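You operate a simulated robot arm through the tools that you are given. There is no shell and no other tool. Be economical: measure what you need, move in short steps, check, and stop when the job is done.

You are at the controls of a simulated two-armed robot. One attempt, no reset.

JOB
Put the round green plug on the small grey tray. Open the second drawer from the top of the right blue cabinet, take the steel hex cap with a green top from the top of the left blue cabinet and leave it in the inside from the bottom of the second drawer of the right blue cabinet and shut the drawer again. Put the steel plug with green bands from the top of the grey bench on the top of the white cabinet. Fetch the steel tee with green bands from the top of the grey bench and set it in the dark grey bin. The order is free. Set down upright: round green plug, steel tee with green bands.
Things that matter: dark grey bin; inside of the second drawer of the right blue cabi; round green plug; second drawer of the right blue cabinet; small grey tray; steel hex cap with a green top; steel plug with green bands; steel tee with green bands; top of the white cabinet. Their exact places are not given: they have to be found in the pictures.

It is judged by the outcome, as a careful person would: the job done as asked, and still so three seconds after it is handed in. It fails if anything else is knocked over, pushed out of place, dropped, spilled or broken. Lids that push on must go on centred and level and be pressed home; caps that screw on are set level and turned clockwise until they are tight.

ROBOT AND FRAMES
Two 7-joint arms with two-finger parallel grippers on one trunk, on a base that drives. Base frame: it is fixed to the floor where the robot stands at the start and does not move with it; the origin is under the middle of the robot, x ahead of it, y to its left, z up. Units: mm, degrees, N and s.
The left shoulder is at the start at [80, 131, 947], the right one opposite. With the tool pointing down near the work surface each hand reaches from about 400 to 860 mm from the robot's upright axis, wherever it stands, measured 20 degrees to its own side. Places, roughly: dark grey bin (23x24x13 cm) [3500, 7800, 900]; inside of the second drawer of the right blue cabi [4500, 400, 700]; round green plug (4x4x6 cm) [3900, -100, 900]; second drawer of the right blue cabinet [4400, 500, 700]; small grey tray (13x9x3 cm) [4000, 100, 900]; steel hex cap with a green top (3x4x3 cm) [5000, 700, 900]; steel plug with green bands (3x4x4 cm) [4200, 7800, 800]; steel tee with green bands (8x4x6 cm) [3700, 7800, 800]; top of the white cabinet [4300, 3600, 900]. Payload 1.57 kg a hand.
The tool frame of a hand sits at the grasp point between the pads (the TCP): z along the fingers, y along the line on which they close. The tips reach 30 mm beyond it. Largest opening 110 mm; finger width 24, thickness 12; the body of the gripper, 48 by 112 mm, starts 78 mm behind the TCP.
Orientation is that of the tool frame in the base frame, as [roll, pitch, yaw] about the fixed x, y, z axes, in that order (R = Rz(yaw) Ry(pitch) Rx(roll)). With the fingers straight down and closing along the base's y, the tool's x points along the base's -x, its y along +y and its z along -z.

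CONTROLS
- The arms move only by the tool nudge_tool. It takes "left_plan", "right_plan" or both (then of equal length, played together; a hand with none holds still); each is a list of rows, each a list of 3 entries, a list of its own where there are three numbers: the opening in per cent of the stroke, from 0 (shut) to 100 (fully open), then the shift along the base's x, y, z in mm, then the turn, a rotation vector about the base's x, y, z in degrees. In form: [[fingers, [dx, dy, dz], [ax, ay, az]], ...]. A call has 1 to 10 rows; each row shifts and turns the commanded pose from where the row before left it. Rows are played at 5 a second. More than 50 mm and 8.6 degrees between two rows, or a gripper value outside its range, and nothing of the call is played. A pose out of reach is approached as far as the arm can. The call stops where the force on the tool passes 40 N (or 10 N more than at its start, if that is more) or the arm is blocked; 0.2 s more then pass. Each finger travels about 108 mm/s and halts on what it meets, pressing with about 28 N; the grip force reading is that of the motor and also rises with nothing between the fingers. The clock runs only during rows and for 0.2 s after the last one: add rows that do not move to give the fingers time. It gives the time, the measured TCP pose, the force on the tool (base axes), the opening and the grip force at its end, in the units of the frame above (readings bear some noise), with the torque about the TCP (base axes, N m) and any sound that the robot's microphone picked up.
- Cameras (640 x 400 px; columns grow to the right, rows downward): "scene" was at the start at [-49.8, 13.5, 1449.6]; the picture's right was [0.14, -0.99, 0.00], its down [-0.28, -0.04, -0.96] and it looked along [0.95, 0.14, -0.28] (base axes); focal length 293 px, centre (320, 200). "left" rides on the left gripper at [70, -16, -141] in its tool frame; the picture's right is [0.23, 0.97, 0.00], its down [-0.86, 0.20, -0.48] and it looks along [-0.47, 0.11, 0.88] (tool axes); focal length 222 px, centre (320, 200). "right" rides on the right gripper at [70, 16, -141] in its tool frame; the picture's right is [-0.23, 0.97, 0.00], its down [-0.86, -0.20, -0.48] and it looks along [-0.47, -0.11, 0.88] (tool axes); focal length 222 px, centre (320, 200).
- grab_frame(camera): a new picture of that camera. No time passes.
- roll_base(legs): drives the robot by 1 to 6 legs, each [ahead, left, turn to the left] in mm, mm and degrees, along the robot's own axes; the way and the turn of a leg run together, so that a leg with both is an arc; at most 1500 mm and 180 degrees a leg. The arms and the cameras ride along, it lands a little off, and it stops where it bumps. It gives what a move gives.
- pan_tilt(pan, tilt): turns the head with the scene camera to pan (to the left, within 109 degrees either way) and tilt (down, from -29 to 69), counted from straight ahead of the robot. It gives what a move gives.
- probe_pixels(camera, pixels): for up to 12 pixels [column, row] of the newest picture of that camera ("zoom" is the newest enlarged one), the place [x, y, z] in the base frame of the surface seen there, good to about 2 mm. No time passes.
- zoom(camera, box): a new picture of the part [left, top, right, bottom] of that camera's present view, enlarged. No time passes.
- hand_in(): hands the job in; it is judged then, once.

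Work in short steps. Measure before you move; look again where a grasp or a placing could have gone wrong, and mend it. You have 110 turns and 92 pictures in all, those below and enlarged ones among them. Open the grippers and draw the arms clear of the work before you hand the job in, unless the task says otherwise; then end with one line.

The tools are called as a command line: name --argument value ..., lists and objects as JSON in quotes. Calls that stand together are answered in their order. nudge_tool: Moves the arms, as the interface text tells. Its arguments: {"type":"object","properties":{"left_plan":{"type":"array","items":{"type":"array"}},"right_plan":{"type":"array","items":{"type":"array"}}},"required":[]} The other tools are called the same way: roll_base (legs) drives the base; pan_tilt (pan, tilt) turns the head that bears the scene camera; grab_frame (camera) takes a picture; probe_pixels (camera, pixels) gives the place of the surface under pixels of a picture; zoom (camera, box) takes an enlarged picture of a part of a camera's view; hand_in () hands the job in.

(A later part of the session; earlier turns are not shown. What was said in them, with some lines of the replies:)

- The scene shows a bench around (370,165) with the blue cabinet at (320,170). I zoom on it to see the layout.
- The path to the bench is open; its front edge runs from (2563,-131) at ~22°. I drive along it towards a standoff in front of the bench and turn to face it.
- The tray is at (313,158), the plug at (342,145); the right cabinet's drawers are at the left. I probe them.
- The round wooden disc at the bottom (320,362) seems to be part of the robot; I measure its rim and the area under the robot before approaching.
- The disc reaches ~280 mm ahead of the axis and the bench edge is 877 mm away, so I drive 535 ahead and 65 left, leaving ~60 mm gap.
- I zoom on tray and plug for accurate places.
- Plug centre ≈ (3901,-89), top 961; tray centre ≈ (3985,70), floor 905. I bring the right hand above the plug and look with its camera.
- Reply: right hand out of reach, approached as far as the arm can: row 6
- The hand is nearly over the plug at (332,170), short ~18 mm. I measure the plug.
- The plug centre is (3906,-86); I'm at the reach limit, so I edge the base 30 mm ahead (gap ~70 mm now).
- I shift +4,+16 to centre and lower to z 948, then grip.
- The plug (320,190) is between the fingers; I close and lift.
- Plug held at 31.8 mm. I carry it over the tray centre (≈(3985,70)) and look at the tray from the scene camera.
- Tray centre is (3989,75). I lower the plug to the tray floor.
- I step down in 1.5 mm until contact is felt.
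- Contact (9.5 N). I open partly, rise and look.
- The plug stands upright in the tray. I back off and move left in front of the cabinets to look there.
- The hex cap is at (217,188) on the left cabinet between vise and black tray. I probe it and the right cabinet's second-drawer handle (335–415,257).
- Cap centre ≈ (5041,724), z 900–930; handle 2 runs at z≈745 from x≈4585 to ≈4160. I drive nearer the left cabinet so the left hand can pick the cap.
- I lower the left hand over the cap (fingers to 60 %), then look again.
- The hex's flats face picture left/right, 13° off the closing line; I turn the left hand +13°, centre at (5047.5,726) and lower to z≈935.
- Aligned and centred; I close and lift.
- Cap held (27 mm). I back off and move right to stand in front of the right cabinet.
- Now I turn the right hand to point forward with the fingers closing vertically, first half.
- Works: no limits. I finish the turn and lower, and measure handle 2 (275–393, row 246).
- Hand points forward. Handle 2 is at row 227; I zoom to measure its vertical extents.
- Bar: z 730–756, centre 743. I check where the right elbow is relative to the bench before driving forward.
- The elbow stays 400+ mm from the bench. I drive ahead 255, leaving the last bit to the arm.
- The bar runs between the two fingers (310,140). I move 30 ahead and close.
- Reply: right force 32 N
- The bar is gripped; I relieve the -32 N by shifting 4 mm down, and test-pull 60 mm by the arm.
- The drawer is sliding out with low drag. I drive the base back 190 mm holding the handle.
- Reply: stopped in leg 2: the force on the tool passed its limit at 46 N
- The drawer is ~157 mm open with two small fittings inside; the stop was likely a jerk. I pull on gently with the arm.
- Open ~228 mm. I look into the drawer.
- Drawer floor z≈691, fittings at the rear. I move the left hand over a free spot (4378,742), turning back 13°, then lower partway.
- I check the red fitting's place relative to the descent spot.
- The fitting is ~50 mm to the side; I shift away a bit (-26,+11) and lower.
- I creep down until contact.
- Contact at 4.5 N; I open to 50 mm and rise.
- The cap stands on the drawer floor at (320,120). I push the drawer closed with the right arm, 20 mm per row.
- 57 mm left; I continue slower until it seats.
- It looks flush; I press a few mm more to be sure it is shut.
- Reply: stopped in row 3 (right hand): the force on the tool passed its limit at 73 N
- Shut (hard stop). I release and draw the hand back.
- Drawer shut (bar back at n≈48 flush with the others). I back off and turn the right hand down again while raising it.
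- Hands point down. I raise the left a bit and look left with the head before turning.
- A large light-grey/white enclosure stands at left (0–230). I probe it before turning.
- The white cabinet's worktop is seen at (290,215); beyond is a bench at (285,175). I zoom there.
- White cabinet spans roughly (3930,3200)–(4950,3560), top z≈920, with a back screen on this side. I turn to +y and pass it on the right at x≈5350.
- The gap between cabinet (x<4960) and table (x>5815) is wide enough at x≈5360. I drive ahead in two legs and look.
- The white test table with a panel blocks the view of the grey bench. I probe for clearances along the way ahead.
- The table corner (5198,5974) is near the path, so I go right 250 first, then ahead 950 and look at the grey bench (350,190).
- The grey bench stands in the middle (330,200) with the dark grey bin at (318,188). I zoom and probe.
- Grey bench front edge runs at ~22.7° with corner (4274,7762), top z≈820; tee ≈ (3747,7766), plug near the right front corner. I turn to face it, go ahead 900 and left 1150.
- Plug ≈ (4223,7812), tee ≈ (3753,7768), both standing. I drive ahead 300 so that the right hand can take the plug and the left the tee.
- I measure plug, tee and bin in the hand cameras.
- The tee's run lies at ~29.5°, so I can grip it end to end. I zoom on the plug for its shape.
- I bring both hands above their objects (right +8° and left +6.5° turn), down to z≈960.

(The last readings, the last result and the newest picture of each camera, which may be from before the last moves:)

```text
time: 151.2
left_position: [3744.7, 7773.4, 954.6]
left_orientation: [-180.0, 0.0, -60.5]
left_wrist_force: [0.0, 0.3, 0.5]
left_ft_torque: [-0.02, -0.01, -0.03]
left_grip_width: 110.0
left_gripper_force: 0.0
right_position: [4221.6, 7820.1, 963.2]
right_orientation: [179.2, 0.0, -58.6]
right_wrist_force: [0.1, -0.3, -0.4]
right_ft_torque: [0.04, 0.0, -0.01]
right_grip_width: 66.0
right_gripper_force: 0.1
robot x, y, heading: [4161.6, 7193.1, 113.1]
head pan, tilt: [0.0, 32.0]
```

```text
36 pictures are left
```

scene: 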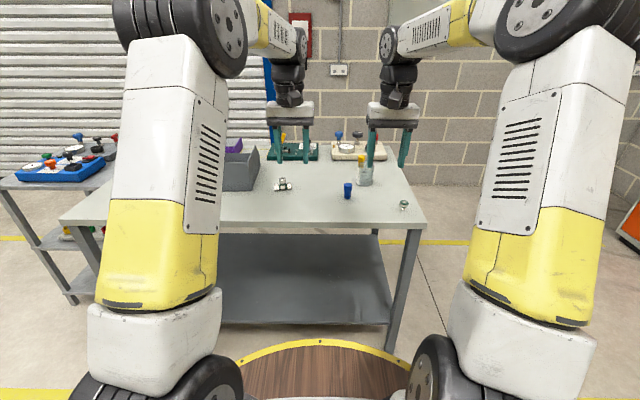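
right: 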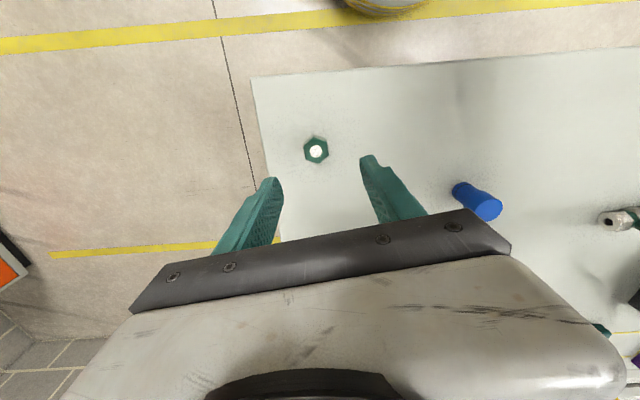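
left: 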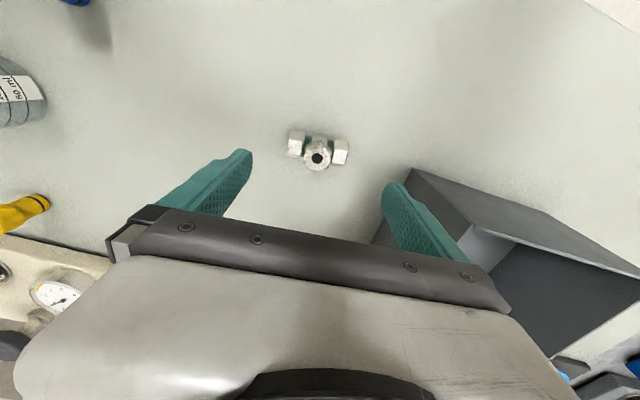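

Both hands are centred; I probe the tee's ends and the plug once more.

probe_pixels --camera "left" --pixels '[[317, 157], [297, 143], [341, 151], [290, 143], [347, 152], [318, 140]]'

probe_pixels --camera "right" --pixels '[[316, 151], [306, 150], [326, 150], [316, 140], [316, 160]]'

zoom --camera "left" --box '[270, 110, 370, 190]'

zoom --camera "right" --box '[286, 130, 346, 170]'

```text
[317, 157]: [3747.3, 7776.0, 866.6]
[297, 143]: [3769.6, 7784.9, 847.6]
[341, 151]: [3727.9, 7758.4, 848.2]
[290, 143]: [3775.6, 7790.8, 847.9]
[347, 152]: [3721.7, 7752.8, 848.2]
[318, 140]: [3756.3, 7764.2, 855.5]
```

```text
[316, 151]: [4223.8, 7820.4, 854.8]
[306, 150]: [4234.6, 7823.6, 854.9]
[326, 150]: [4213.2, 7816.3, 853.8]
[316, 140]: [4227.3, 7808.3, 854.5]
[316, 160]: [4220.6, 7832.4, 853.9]
```

```text
5.00 times, centred on (320, 150) of left
```

zoom: 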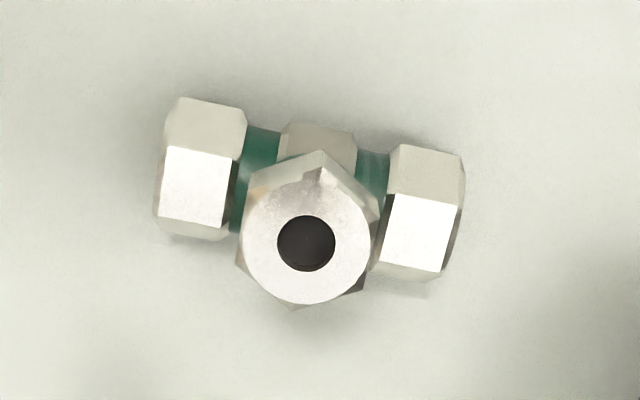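

```text
10.00 times, centred on (316, 150) of right
```

zoom: 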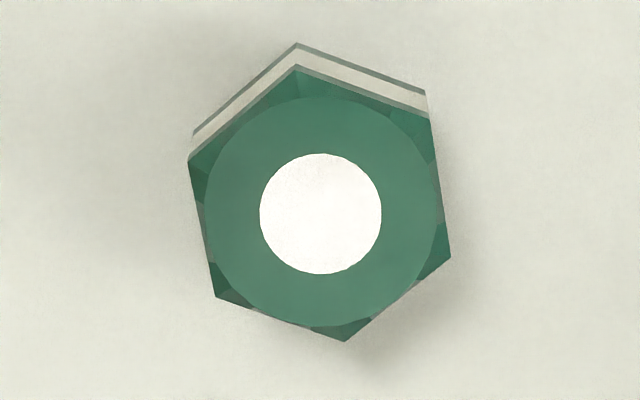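

Both aligned well. I centre finely and lower both to z≈853.

nudge_tool --right_plan '[[60, [2.3, 0.3, -36], [0, 0, -3.5]], [60, [0, 0, -40], [0, 0, 0]], [60, [0, 0, -34], [0, 0, 0]], [60, [0, 0, 0], [0, 0, 0]]]' --left_plan '[[100, [4, -1.5, -36], [0, 0, 0]], [100, [0, 0, -36], [0, 0, 0]], [100, [0, 0, -28], [0, 0, 0]], [100, [0, 0, 0], [0, 0, 0]]]'

grab_frame --camera "right"

grab_frame --camera "left"

```text
time: 152.2
left_position: [3748.7, 7770.9, 855.4]
left_orientation: [-179.9, -0.1, -60.5]
left_wrist_force: [0.7, 0.5, -0.1]
left_ft_torque: [0.03, 0.02, 0.0]
left_grip_width: 110.1
left_gripper_force: 0.0
right_position: [4224.3, 7820.0, 851.7]
right_orientation: [179.2, 0.0, -62.2]
right_wrist_force: [0.1, -1.0, -0.5]
right_ft_torque: [0.01, -0.02, 0.02]
right_grip_width: 65.7
right_gripper_force: 0.0
robot x, y, heading: [4157.1, 7195.1, 113.0]
head pan, tilt: [0.0, 32.0]
```

```text
33 pictures are left
```

right: 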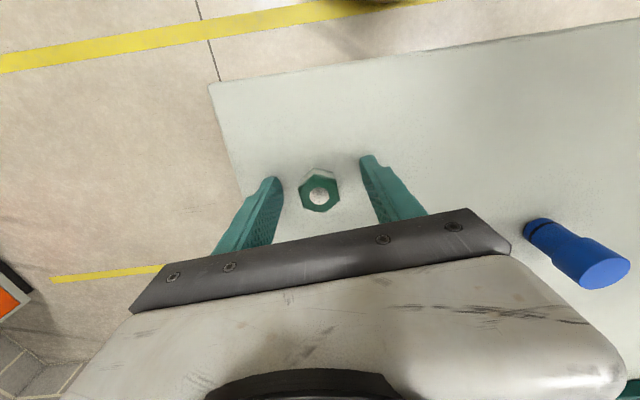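

```text
32 pictures are left
```

left: 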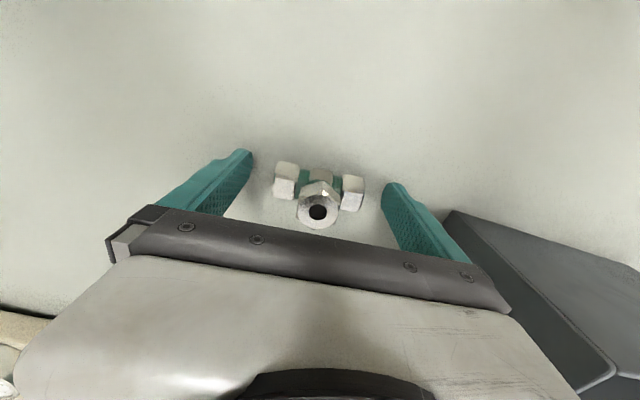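

Both objects are between the fingers; I close both and lift.

nudge_tool --right_plan '[[45, [0, 0, 0], [0, 0, 0]], [35, [0, 0, 0], [0, 0, 0]], [25, [0, 0, 0], [0, 0, 0]], [12, [0, 0, 0], [0, 0, 0]], [10, [0, 0, 0], [0, 0, 0]], [10, [0, 0, 0], [0, 0, 0]], [10, [0, 0, 30], [0, 0, 0]], [10, [0, 0, 40], [0, 0, 0]], [10, [0, 0, 40], [0, 0, 0]], [10, [0, 0, 40], [0, 0, 0]]]' --left_plan '[[85, [0, 0, 0], [0, 0, 0]], [75, [0, 0, 0], [0, 0, 0]], [65, [0, 0, 0], [0, 0, 0]], [50, [0, 0, 0], [0, 0, 0]], [40, [0, 0, 0], [0, 0, 0]], [40, [0, 0, 0], [0, 0, 0]], [40, [0, 0, 30], [0, 0, 0]], [40, [0, 0, 40], [0, 0, 0]], [40, [0, 0, 40], [0, 0, 0]], [40, [0, 0, 40], [0, 0, 0]]]'

grab_frame --camera "right"

grab_frame --camera "left"

```text
time: 154.4
left_position: [3749.4, 7770.2, 1006.1]
left_orientation: [179.9, 0.0, -60.5]
left_wrist_force: [0.1, -0.3, -2.3]
left_ft_torque: [-0.05, -0.03, 0.02]
left_grip_width: 69.6
left_gripper_force: 28.1
right_position: [4223.3, 7819.7, 1001.9]
right_orientation: [179.2, 0.0, -62.2]
right_wrist_force: [-0.5, 1.0, -1.1]
right_ft_torque: [-0.02, 0.01, 0.01]
right_grip_width: 27.3
right_gripper_force: 28.1
robot x, y, heading: [4158.1, 7193.5, 112.9]
head pan, tilt: [0.0, 32.0]
```

```text
31 pictures are left
```

right: 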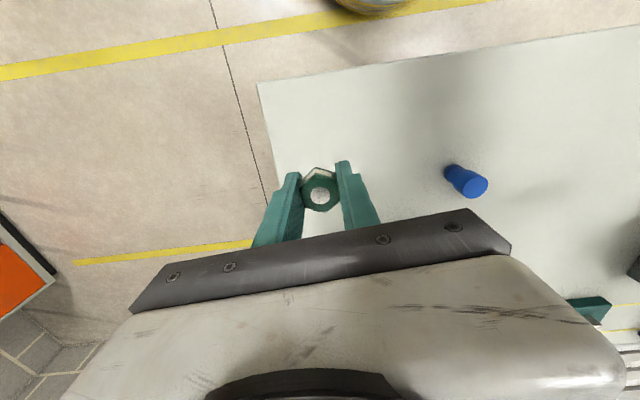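

```text
30 pictures are left
```

left: 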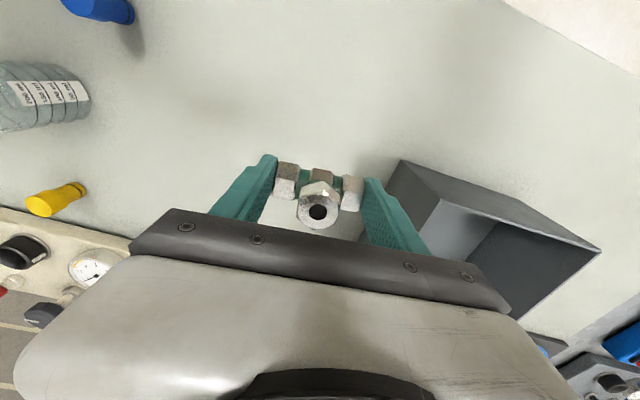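

Both held (69.6 mm and 27.3 mm). I raise both 50 mm, then shift the base 200 left towards the bin.

nudge_tool --right_plan '[[10, [0, 0, 45], [0, 0, 0]], [10, [0, 0, 45], [0, 0, 0]]]' --left_plan '[[40, [0, 0, 30], [0, 0, 0]], [40, [0, 0, 30], [0, 0, 0]]]'

roll_base --legs '[[0, 200, 0]]'

grab_frame --camera "left"

grab_frame --camera "scene"

```text
time: 155.0
left_position: [3749.5, 7772.7, 1065.1]
left_orientation: [180.0, 0.0, -60.6]
left_wrist_force: [-0.7, 0.7, -1.9]
left_ft_torque: [-0.06, -0.03, 0.02]
left_grip_width: 69.2
left_gripper_force: 27.5
right_position: [4221.6, 7818.6, 1091.2]
right_orientation: [179.1, -0.1, -62.2]
right_wrist_force: [0.2, 1.2, -0.8]
right_ft_torque: [-0.01, -0.04, 0.03]
right_grip_width: 27.2
right_gripper_force: 28.4
robot x, y, heading: [4159.7, 7192.8, 112.9]
head pan, tilt: [0.0, 32.0]
```

```text
time: 156.7
left_position: [3564.8, 7696.0, 1065.7]
left_orientation: [-180.0, -0.1, -60.8]
left_wrist_force: [0.0, -1.0, -1.1]
left_ft_torque: [-0.02, 0.03, 0.0]
left_grip_width: 69.5
left_gripper_force: 27.9
right_position: [4037.8, 7740.4, 1091.1]
right_orientation: [179.2, 0.0, -62.5]
right_wrist_force: [-0.4, 0.5, -0.9]
right_ft_torque: [-0.04, 0.03, -0.03]
right_grip_width: 27.4
right_gripper_force: 28.5
robot x, y, heading: [3974.1, 7114.5, 112.7]
head pan, tilt: [0.0, 32.0]
```

```text
29 pictures are left
```

left: 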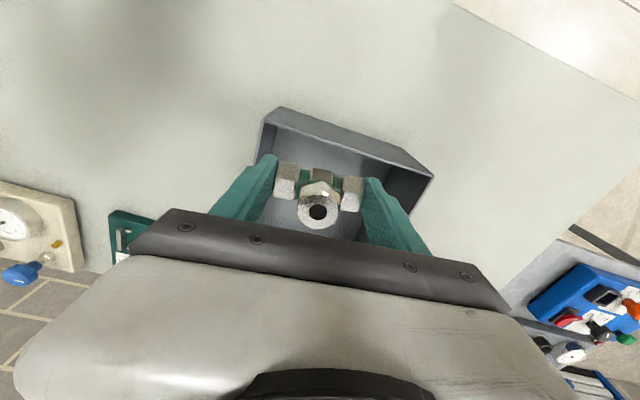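

```text
28 pictures are left
```

scene: 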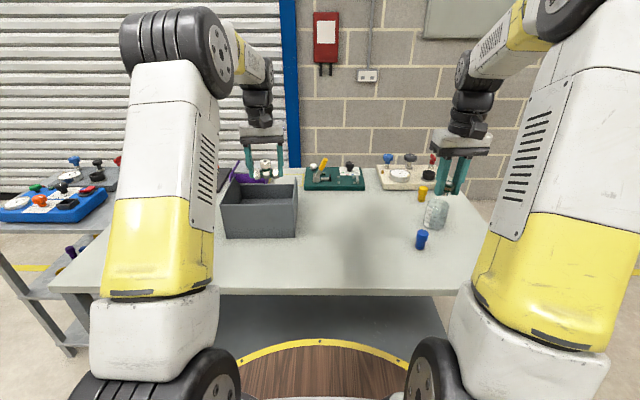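

I measure the bin's rim from both views.

probe_pixels --camera "scene" --pixels '[[298, 205], [260, 206], [223, 207], [296, 183], [240, 182], [265, 190], [280, 187], [232, 180]]'

probe_pixels --camera "left" --pixels '[[268, 124], [430, 176], [345, 150], [250, 180], [415, 215], [340, 160], [290, 145], [395, 190]]'

zoom --camera "scene" --box '[200, 150, 320, 250]'

```text
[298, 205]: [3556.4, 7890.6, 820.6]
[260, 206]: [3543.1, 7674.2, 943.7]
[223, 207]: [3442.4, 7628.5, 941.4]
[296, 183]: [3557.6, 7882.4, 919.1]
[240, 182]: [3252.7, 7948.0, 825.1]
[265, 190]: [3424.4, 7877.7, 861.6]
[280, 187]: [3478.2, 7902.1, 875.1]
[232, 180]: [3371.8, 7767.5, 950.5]
```

```text
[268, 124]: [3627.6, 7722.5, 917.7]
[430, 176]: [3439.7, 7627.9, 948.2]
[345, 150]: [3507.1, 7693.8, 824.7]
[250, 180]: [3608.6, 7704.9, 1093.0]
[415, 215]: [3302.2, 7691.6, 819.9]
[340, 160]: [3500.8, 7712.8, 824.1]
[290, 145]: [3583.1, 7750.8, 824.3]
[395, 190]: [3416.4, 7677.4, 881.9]
```

```text
4.00 times, centred on (260, 200) of scene
```

zoom: 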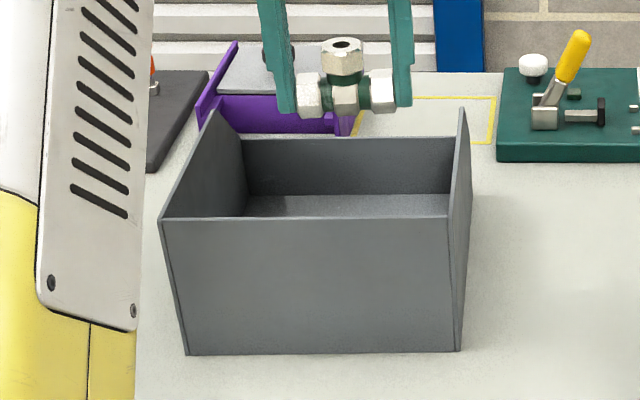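

Bin inner centre ≈ (3495,7780), floor 824.5. I move over it, turning -5° to square up, and lower to TCP z≈900.

nudge_tool --left_plan '[[40, [-23, 28, 0], [0, 0, -2.5]], [40, [-23, 28, 0], [0, 0, -2.5]], [40, [-24, 28, 0], [0, 0, 0]], [40, [0, 0, -45], [0, 0, 0]], [40, [0, 0, -40], [0, 0, 0]], [40, [0, 0, 0], [0, 0, 0]]]'

zoom --camera "scene" --box '[200, 130, 340, 250]'

grab_frame --camera "left"

```text
time: 158.1
left_position: [3495.0, 7771.3, 978.2]
left_orientation: [-180.0, -0.1, -65.8]
left_wrist_force: [-0.9, -0.3, -1.6]
left_ft_torque: [0.0, -0.03, 0.0]
left_grip_width: 69.4
left_gripper_force: 28.3
left hand out of reach, approached as far as the arm can: row 3
right_position: [4037.1, 7740.3, 1091.0]
right_orientation: [179.2, 0.0, -62.4]
right_wrist_force: [0.0, 0.2, -0.3]
right_ft_torque: [-0.02, 0.01, -0.03]
right_grip_width: 27.1
right_gripper_force: 27.9
robot x, y, heading: [3969.9, 7114.7, 112.9]
head pan, tilt: [0.0, 32.0]
```

```text
3.33 times, centred on (270, 190) of scene
```

zoom: 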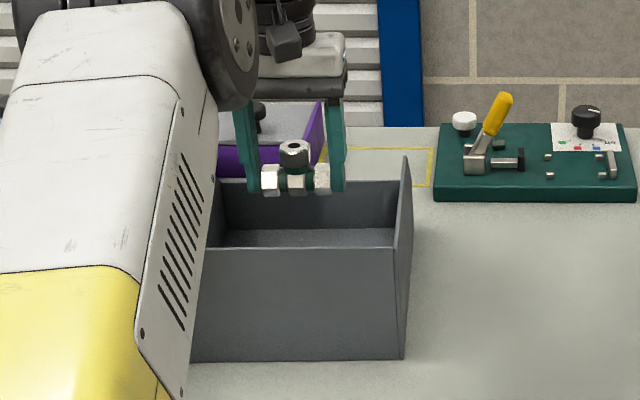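

```text
25 pictures are left
```

left: 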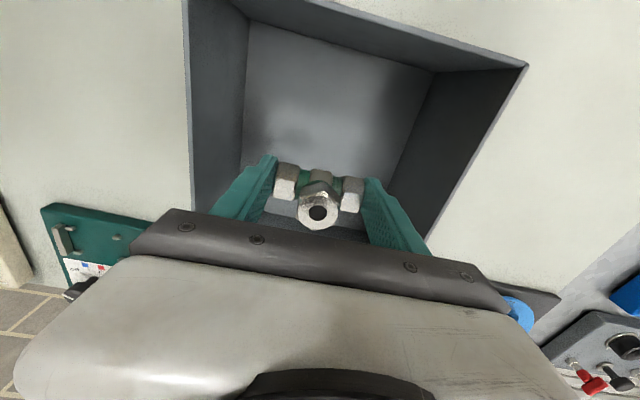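

The hand is centred in the bin (108 mm behind the front wall). I lower the tee to the floor.

nudge_tool --left_plan '[[40, [0, 0, -40], [0, 0, 0]], [40, [0, 0, -40], [0, 0, 0]], [40, [0, 0, -28], [0, 0, 0]], [40, [0, 0, -5], [0, 0, 0]], [40, [0, 0, -2], [0, 0, 0]], [40, [0, 0, 0], [0, 0, 0]]]'

```text
time: 159.4
left_position: [3495.7, 7772.4, 863.9]
left_orientation: [-180.0, 0.1, -65.9]
left_wrist_force: [0.4, 0.1, -1.3]
left_ft_torque: [-0.02, 0.01, 0.01]
left_grip_width: 69.7
left_gripper_force: 27.7
right_position: [4037.1, 7739.9, 1092.2]
right_orientation: [179.1, 0.0, -62.4]
right_wrist_force: [-1.2, 0.0, -1.3]
right_ft_torque: [0.05, 0.0, -0.02]
right_grip_width: 27.5
right_gripper_force: 27.8
robot x, y, heading: [3975.1, 7112.1, 113.0]
head pan, tilt: [0.0, 32.0]
```

nudge_tool --left_plan '[[40, [0, 0, -2], [0, 0, 0]], [40, [0, 0, -1.5], [0, 0, 0]], [40, [0, 0, -1.5], [0, 0, 0]], [40, [0, 0, 0], [0, 0, 0]]]'

```text
time: 160.4
left_position: [3494.9, 7772.3, 860.1]
left_orientation: [-180.0, 0.1, -65.8]
left_wrist_force: [-0.6, -2.1, 13.1]
left_ft_torque: [-0.1, 0.17, 0.06]
left_grip_width: 69.2
left_gripper_force: 27.4
right_position: [4037.3, 7738.7, 1092.5]
right_orientation: [179.2, 0.0, -62.4]
right_wrist_force: [-1.2, -0.2, -1.3]
right_ft_torque: [0.01, 0.0, 0.0]
right_grip_width: 27.0
right_gripper_force: 27.7
robot x, y, heading: [3972.9, 7113.0, 112.8]
head pan, tilt: [0.0, 32.0]
```

The tee rests on the floor (13 N). I open to ~95 mm and rise straight up.

nudge_tool --left_plan '[[72, [0, 0, 0], [0, 0, 0]], [80, [0, 0, 0], [0, 0, 0]], [86, [0, 0, 0], [0, 0, 0]], [86, [0, 0, 20], [0, 0, 0]], [86, [0, 0, 40], [0, 0, 0]], [86, [0, 0, 45], [0, 0, 0]], [86, [0, 0, 45], [0, 0, 0]], [86, [0, 0, 45], [0, 0, 0]], [86, [0, 0, 45], [0, 0, 0]]]'

grab_frame --camera "left"

```text
time: 162.4
left_position: [3497.9, 7762.6, 1094.2]
left_orientation: [-180.0, -0.1, -65.8]
left_wrist_force: [-0.1, 0.7, -1.1]
left_ft_torque: [-0.06, -0.01, -0.02]
left_grip_width: 94.8
left_gripper_force: 0.1
left hand out of reach, approached as far as the arm can: row 9
right_position: [4037.2, 7739.9, 1091.2]
right_orientation: [179.3, -0.1, -62.3]
right_wrist_force: [-0.5, -0.7, -1.7]
right_ft_torque: [-0.03, -0.03, 0.01]
right_grip_width: 27.2
right_gripper_force: 27.9
robot x, y, heading: [3974.1, 7118.3, 112.9]
head pan, tilt: [0.0, 32.0]
```

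```text
24 pictures are left
```

left: 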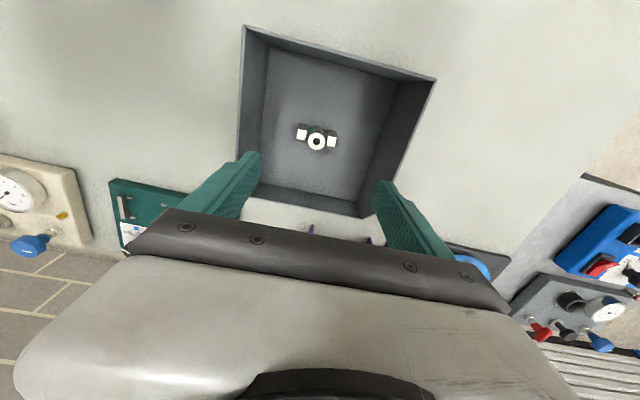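

The tee stands upright in the bin. With the plug in the right hand I back off, go right, turn to -y and drive back past the test table.

roll_base --legs '[[-320, 0, 0], [0, -1450, 0], [0, 0, 157]]'

pan_tilt --pan 15 --tilt 15

grab_frame --camera "scene"

```text
time: 177.9
left_position: [5613.2, 6590.0, 1094.9]
left_orientation: [-179.9, -0.1, 89.8]
left_wrist_force: [-0.2, 0.4, -0.3]
left_ft_torque: [0.04, -0.04, 0.01]
left_grip_width: 94.7
left_gripper_force: 0.0
right_position: [5130.6, 6834.7, 1091.6]
right_orientation: [179.2, -0.1, 93.2]
right_wrist_force: [-0.1, 0.2, -0.5]
right_ft_torque: [0.01, 0.03, -0.03]
right_grip_width: 27.4
right_gripper_force: 28.1
robot x, y, heading: [5446.4, 7379.9, -91.4]
head pan, tilt: [0.0, 32.0]
```

```text
time: 178.7
left_position: [5614.2, 6591.4, 1094.7]
left_orientation: [179.9, -0.1, 89.8]
left_wrist_force: [0.2, -0.6, 0.0]
left_ft_torque: [0.02, -0.01, 0.0]
left_grip_width: 94.6
left_gripper_force: 0.1
right_position: [5131.5, 6832.9, 1092.3]
right_orientation: [179.3, 0.0, 93.1]
right_wrist_force: [-0.4, -0.3, -0.2]
right_ft_torque: [-0.02, -0.01, 0.0]
right_grip_width: 27.2
right_gripper_force: 27.9
robot x, y, heading: [5446.8, 7375.7, -91.7]
head pan, tilt: [15.0, 15.0]
```

```text
23 pictures are left
```

scene: 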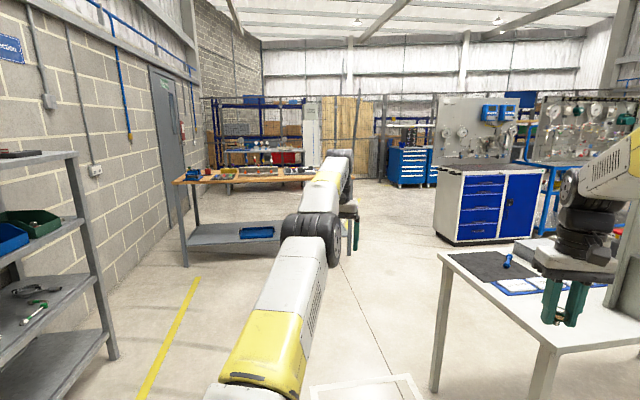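

The white cabinet with drawers and a pegboard back is seen at (490,190), facing this way. I probe obstacles and the cabinet.

probe_pixels --camera "scene" --pixels '[[115, 355], [75, 155], [187, 262], [310, 175], [435, 235], [540, 170], [440, 165], [510, 240], [435, 385], [440, 258], [475, 165], [235, 185]]'

zoom --camera "scene" --box '[410, 80, 570, 260]'

```text
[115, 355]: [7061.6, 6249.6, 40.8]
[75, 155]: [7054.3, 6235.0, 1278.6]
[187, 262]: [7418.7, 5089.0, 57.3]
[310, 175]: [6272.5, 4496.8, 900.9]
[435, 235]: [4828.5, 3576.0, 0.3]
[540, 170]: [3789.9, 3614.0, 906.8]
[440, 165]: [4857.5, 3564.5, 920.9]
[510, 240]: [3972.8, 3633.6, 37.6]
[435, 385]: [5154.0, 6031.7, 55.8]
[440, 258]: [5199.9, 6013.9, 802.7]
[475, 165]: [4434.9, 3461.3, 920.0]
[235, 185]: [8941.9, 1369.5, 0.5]
```

```text
2.22 times, centred on (490, 170) of scene
```

zoom: 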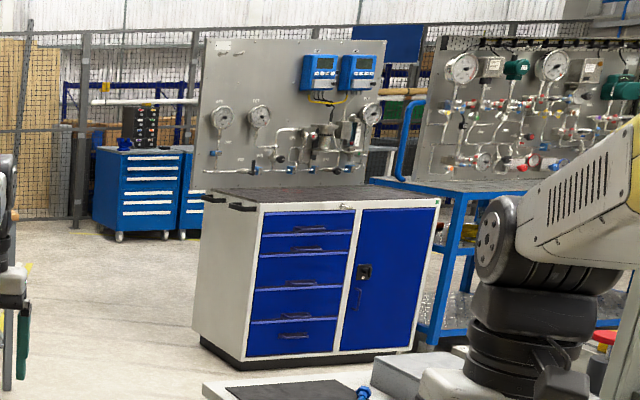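

The cabinet top (z≈920) is free in front of the pegboard; its front faces north. I drive left 250, ahead 2080, then diagonally to a standoff north of it and turn to face it.

roll_base --legs '[[0, 250, 0], [1040, 0, 0], [1040, 0, 0]]'

roll_base --legs '[[275, -750, 0], [275, -750, 0], [0, 0, 22]]'

pan_tilt --pan 0 --tilt 25

grab_frame --camera "scene"

```text
time: 190.4
left_position: [5795.9, 4506.5, 1094.8]
left_orientation: [180.0, -0.1, 89.6]
left_wrist_force: [0.2, -0.6, 0.3]
left_ft_torque: [-0.03, 0.0, 0.01]
left_grip_width: 94.8
left_gripper_force: 0.1
right_position: [5315.2, 4750.7, 1092.1]
right_orientation: [179.2, 0.1, 93.1]
right_wrist_force: [0.3, 0.3, -1.0]
right_ft_torque: [-0.03, 0.01, 0.01]
right_grip_width: 27.6
right_gripper_force: 27.7
robot x, y, heading: [5633.2, 5292.5, -91.8]
head pan, tilt: [15.0, 15.0]
```

```text
time: 199.7
left_position: [4555.4, 4133.5, 1094.9]
left_orientation: [-180.0, -0.1, 111.5]
left_wrist_force: [-0.3, 0.8, 0.2]
left_ft_torque: [0.0, 0.02, 0.01]
left_grip_width: 94.7
left_gripper_force: 0.1
right_position: [4018.1, 4182.1, 1091.5]
right_orientation: [179.1, 0.0, 114.8]
right_wrist_force: [-0.2, 0.8, -0.9]
right_ft_torque: [0.01, -0.01, 0.0]
right_grip_width: 27.3
right_gripper_force: 28.0
robot x, y, heading: [4109.5, 4804.7, -69.9]
head pan, tilt: [15.0, 15.0]
```

```text
time: 200.5
left_position: [4554.6, 4133.1, 1094.1]
left_orientation: [179.9, 0.0, 111.4]
left_wrist_force: [0.3, -0.3, -0.1]
left_ft_torque: [0.01, 0.02, -0.01]
left_grip_width: 94.8
left_gripper_force: 0.1
right_position: [4017.3, 4182.4, 1092.3]
right_orientation: [179.2, 0.1, 114.8]
right_wrist_force: [0.6, 0.6, -1.7]
right_ft_torque: [-0.02, -0.01, 0.01]
right_grip_width: 27.1
right_gripper_force: 27.7
robot x, y, heading: [4109.6, 4805.7, -69.6]
head pan, tilt: [0.0, 25.0]
```

```text
21 pictures are left
```

scene: 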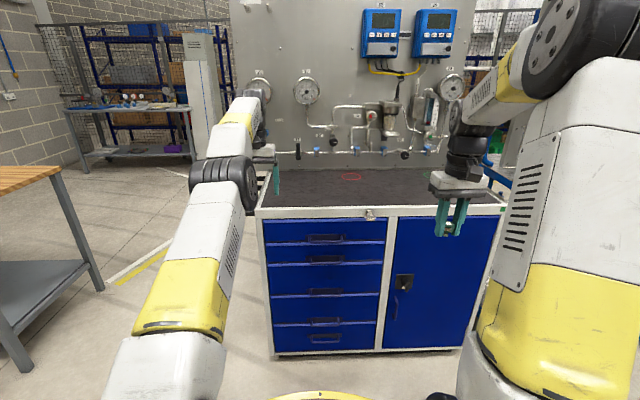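

The top is clear; the front edge is at row ~212. I probe it.

probe_pixels --camera "scene" --pixels '[[340, 200], [350, 178], [330, 212], [270, 212], [400, 212], [350, 163], [369, 213], [400, 195], [385, 185], [325, 140], [430, 152]]'

zoom --camera "scene" --box '[250, 130, 510, 240]'

```text
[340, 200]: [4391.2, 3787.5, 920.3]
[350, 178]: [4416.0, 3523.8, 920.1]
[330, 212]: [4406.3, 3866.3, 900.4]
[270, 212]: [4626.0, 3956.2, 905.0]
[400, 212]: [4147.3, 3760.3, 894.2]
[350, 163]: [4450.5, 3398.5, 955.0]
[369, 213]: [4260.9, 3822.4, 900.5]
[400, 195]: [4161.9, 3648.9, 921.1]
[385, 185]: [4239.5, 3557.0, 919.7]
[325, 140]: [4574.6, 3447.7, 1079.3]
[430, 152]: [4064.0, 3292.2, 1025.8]
```

```text
2.46 times, centred on (380, 185) of scene
```

zoom: 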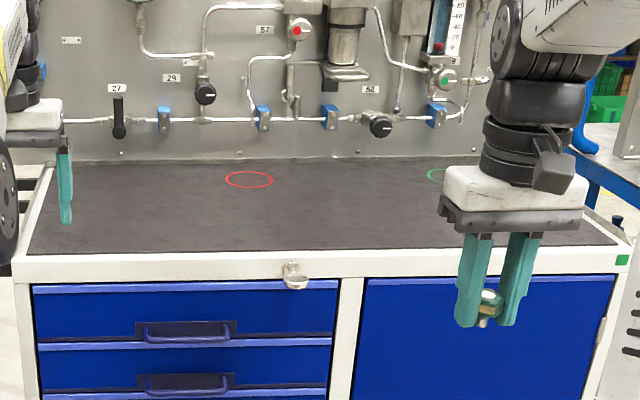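

I retract the left hand 250 mm first (it sticks far forward), then drive ahead 520.

nudge_tool --left_plan '[[86, [-15, 40, 0], [0, 0, 0]], [86, [-15, 40, 0], [0, 0, 0]], [86, [-15, 40, 0], [0, 0, 0]], [86, [-15, 40, 0], [0, 0, 0]], [86, [-15, 40, 0], [0, 0, 0]], [86, [-15, 40, 0], [0, 0, 0]]]'

roll_base --legs '[[520, 0, 0]]'

grab_frame --camera "right"

```text
time: 201.9
left_position: [4463.5, 4374.5, 1096.3]
left_orientation: [179.9, -0.2, 111.4]
left_wrist_force: [0.7, -0.6, 0.2]
left_ft_torque: [0.03, 0.02, 0.01]
left_grip_width: 94.6
left_gripper_force: 0.0
right_position: [4017.3, 4182.6, 1092.2]
right_orientation: [179.2, 0.0, 114.8]
right_wrist_force: [0.6, 0.1, -1.6]
right_ft_torque: [0.01, 0.04, 0.0]
right_grip_width: 27.3
right_gripper_force: 28.7
robot x, y, heading: [4109.7, 4806.4, -69.8]
head pan, tilt: [0.0, 25.0]
```

```text
time: 204.9
left_position: [4635.7, 3888.6, 1097.0]
left_orientation: [180.0, -0.1, 111.0]
left_wrist_force: [-0.1, 0.3, -0.2]
left_ft_torque: [0.0, 0.01, -0.01]
left_grip_width: 94.7
left_gripper_force: 0.1
right_position: [4186.6, 3700.4, 1091.7]
right_orientation: [179.2, -0.1, 114.2]
right_wrist_force: [0.2, -0.3, -0.6]
right_ft_torque: [0.0, -0.01, 0.01]
right_grip_width: 27.1
right_gripper_force: 28.1
robot x, y, heading: [4282.1, 4325.9, -70.3]
head pan, tilt: [0.0, 25.0]
```

```text
19 pictures are left
```

right: 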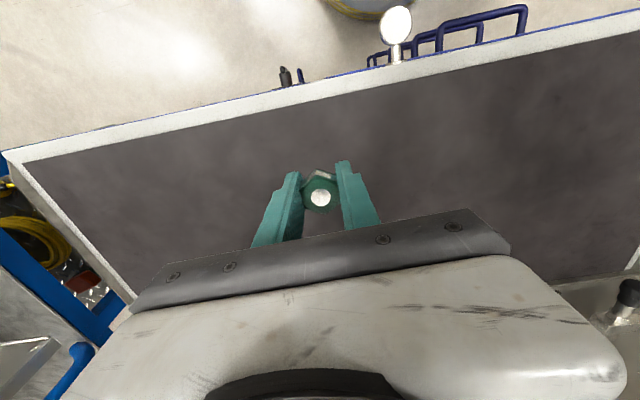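

The hand is over the mat, ~70 mm from the front edge; I move 60 further in and lower to z≈956.

nudge_tool --right_plan '[[10, [10, -28, 0], [0, 0, 0]], [10, [10, -28, 0], [0, 0, 0]], [10, [0, 0, -45], [0, 0, 0]], [10, [0, 0, -45], [0, 0, 0]], [10, [0, 0, -35], [0, 0, 0]], [10, [0, 0, -9], [0, 0, 0]], [10, [0, 0, 0], [0, 0, 0]]]'

grab_frame --camera "right"

probe_pixels --camera "right" --pixels '[[320, 120], [250, 160], [400, 150], [320, 200]]'

```text
time: 206.5
left_position: [4635.1, 3887.8, 1096.6]
left_orientation: [-180.0, -0.2, 111.0]
left_wrist_force: [0.6, 0.3, -0.1]
left_ft_torque: [0.0, 0.0, -0.01]
left_grip_width: 94.5
left_gripper_force: 0.1
right_position: [4204.6, 3645.0, 958.7]
right_orientation: [179.2, 0.0, 114.2]
right_wrist_force: [-0.3, 0.5, -0.8]
right_ft_torque: [-0.02, -0.01, 0.0]
right_grip_width: 27.4
right_gripper_force: 28.5
robot x, y, heading: [4283.3, 4318.7, -70.4]
head pan, tilt: [0.0, 25.0]
```

```text
18 pictures are left
```

right: 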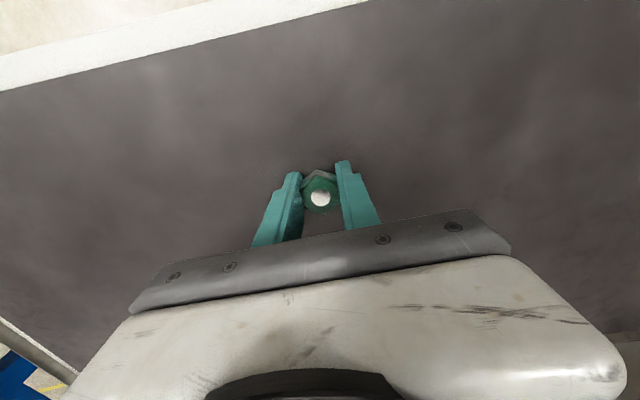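

```text
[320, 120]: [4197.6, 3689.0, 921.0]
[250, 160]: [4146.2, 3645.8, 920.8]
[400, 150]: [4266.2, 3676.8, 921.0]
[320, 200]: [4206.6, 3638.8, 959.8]
```

Mat at z 921, so contact is expected near 952; I creep down.

nudge_tool --right_plan '[[10, [0, 0, -3], [0, 0, 0]], [10, [0, 0, -2], [0, 0, 0]], [10, [0, 0, -1.5], [0, 0, 0]], [10, [0, 0, 0], [0, 0, 0]]]'

```text
time: 207.5
left_position: [4635.2, 3887.7, 1097.4]
left_orientation: [179.9, -0.1, 111.0]
left_wrist_force: [0.0, 0.0, -0.1]
left_ft_torque: [-0.01, 0.03, -0.03]
left_grip_width: 94.6
left_gripper_force: 0.1
right_position: [4205.5, 3645.4, 952.1]
right_orientation: [179.2, 0.1, 114.4]
right_wrist_force: [0.3, 5.0, 16.0]
right_ft_torque: [0.1, 0.01, -0.01]
right_grip_width: 27.2
right_gripper_force: 27.7
robot x, y, heading: [4285.8, 4321.5, -70.6]
head pan, tilt: [0.0, 25.0]
```

Contact (16 N). I open gently to 60 mm and rise.

nudge_tool --right_plan '[[27, [0, 0, 0], [0, 0, 0]], [32, [0, 0, 0], [0, 0, 0]], [42, [0, 0, 0], [0, 0, 0]], [55, [0, 0, 0], [0, 0, 0]], [55, [0, 0, 20], [0, 0, 0]], [55, [0, 0, 40], [0, 0, 0]], [55, [0, 0, 45], [0, 0, 0]], [55, [0, 0, 45], [0, 0, 0]]]'

grab_frame --camera "right"

```text
time: 209.3
left_position: [4634.0, 3888.2, 1097.1]
left_orientation: [180.0, -0.1, 110.9]
left_wrist_force: [0.5, -0.7, 1.4]
left_ft_torque: [0.03, -0.04, 0.02]
left_grip_width: 94.7
left_gripper_force: 0.1
right_position: [4205.7, 3646.6, 1099.9]
right_orientation: [179.1, -0.1, 114.3]
right_wrist_force: [-0.4, -0.1, 0.5]
right_ft_torque: [0.0, -0.02, -0.03]
right_grip_width: 60.5
right_gripper_force: 0.1
robot x, y, heading: [4286.4, 4321.2, -70.5]
head pan, tilt: [0.0, 25.0]
```

```text
17 pictures are left
```

right: 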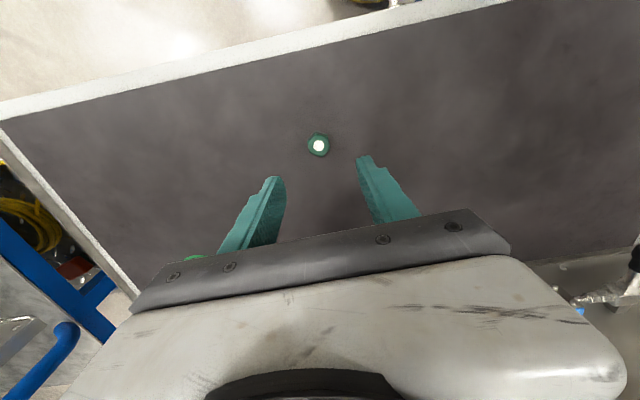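

The plug stands on the white cabinet's top at (318,145). I back the robot off and take a last look.

roll_base --legs '[[-350, 0, 0]]'

zoom --camera "scene" --box '[250, 120, 510, 280]'

```text
time: 211.6
left_position: [4517.5, 4212.4, 1096.9]
left_orientation: [180.0, -0.1, 110.9]
left_wrist_force: [0.4, -1.0, 0.0]
left_ft_torque: [0.02, 0.0, -0.04]
left_grip_width: 94.8
left_gripper_force: 0.1
right_position: [4088.8, 3971.6, 1100.5]
right_orientation: [179.2, 0.0, 114.2]
right_wrist_force: [-0.6, 0.0, 0.1]
right_ft_torque: [-0.05, 0.0, -0.03]
right_grip_width: 60.6
right_gripper_force: 0.1
robot x, y, heading: [4168.2, 4645.4, -70.6]
head pan, tilt: [0.0, 25.0]
```

```text
2.46 times, centred on (380, 200) of scene
```

zoom: 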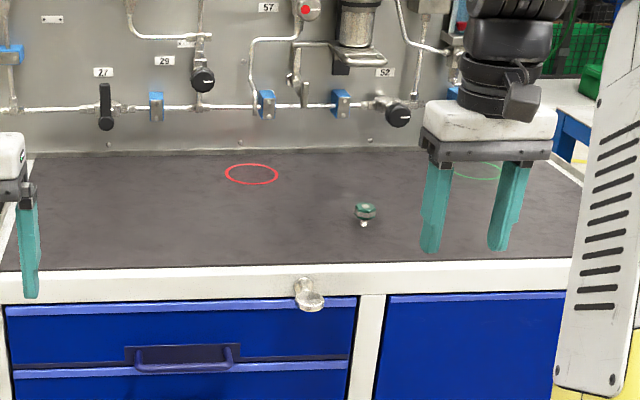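

The plug stands on the cabinet top at (365,215) and both hands are open and clear. Every part of the job is done, so I hand it in.

hand_in

```text
The job is handed in.
```

I finished all four tasks and handed the job in: the green plug is upright on the tray, the hex cap is in the shut second drawer, the banded plug is on the white cabinet, and the tee is upright in the bin.
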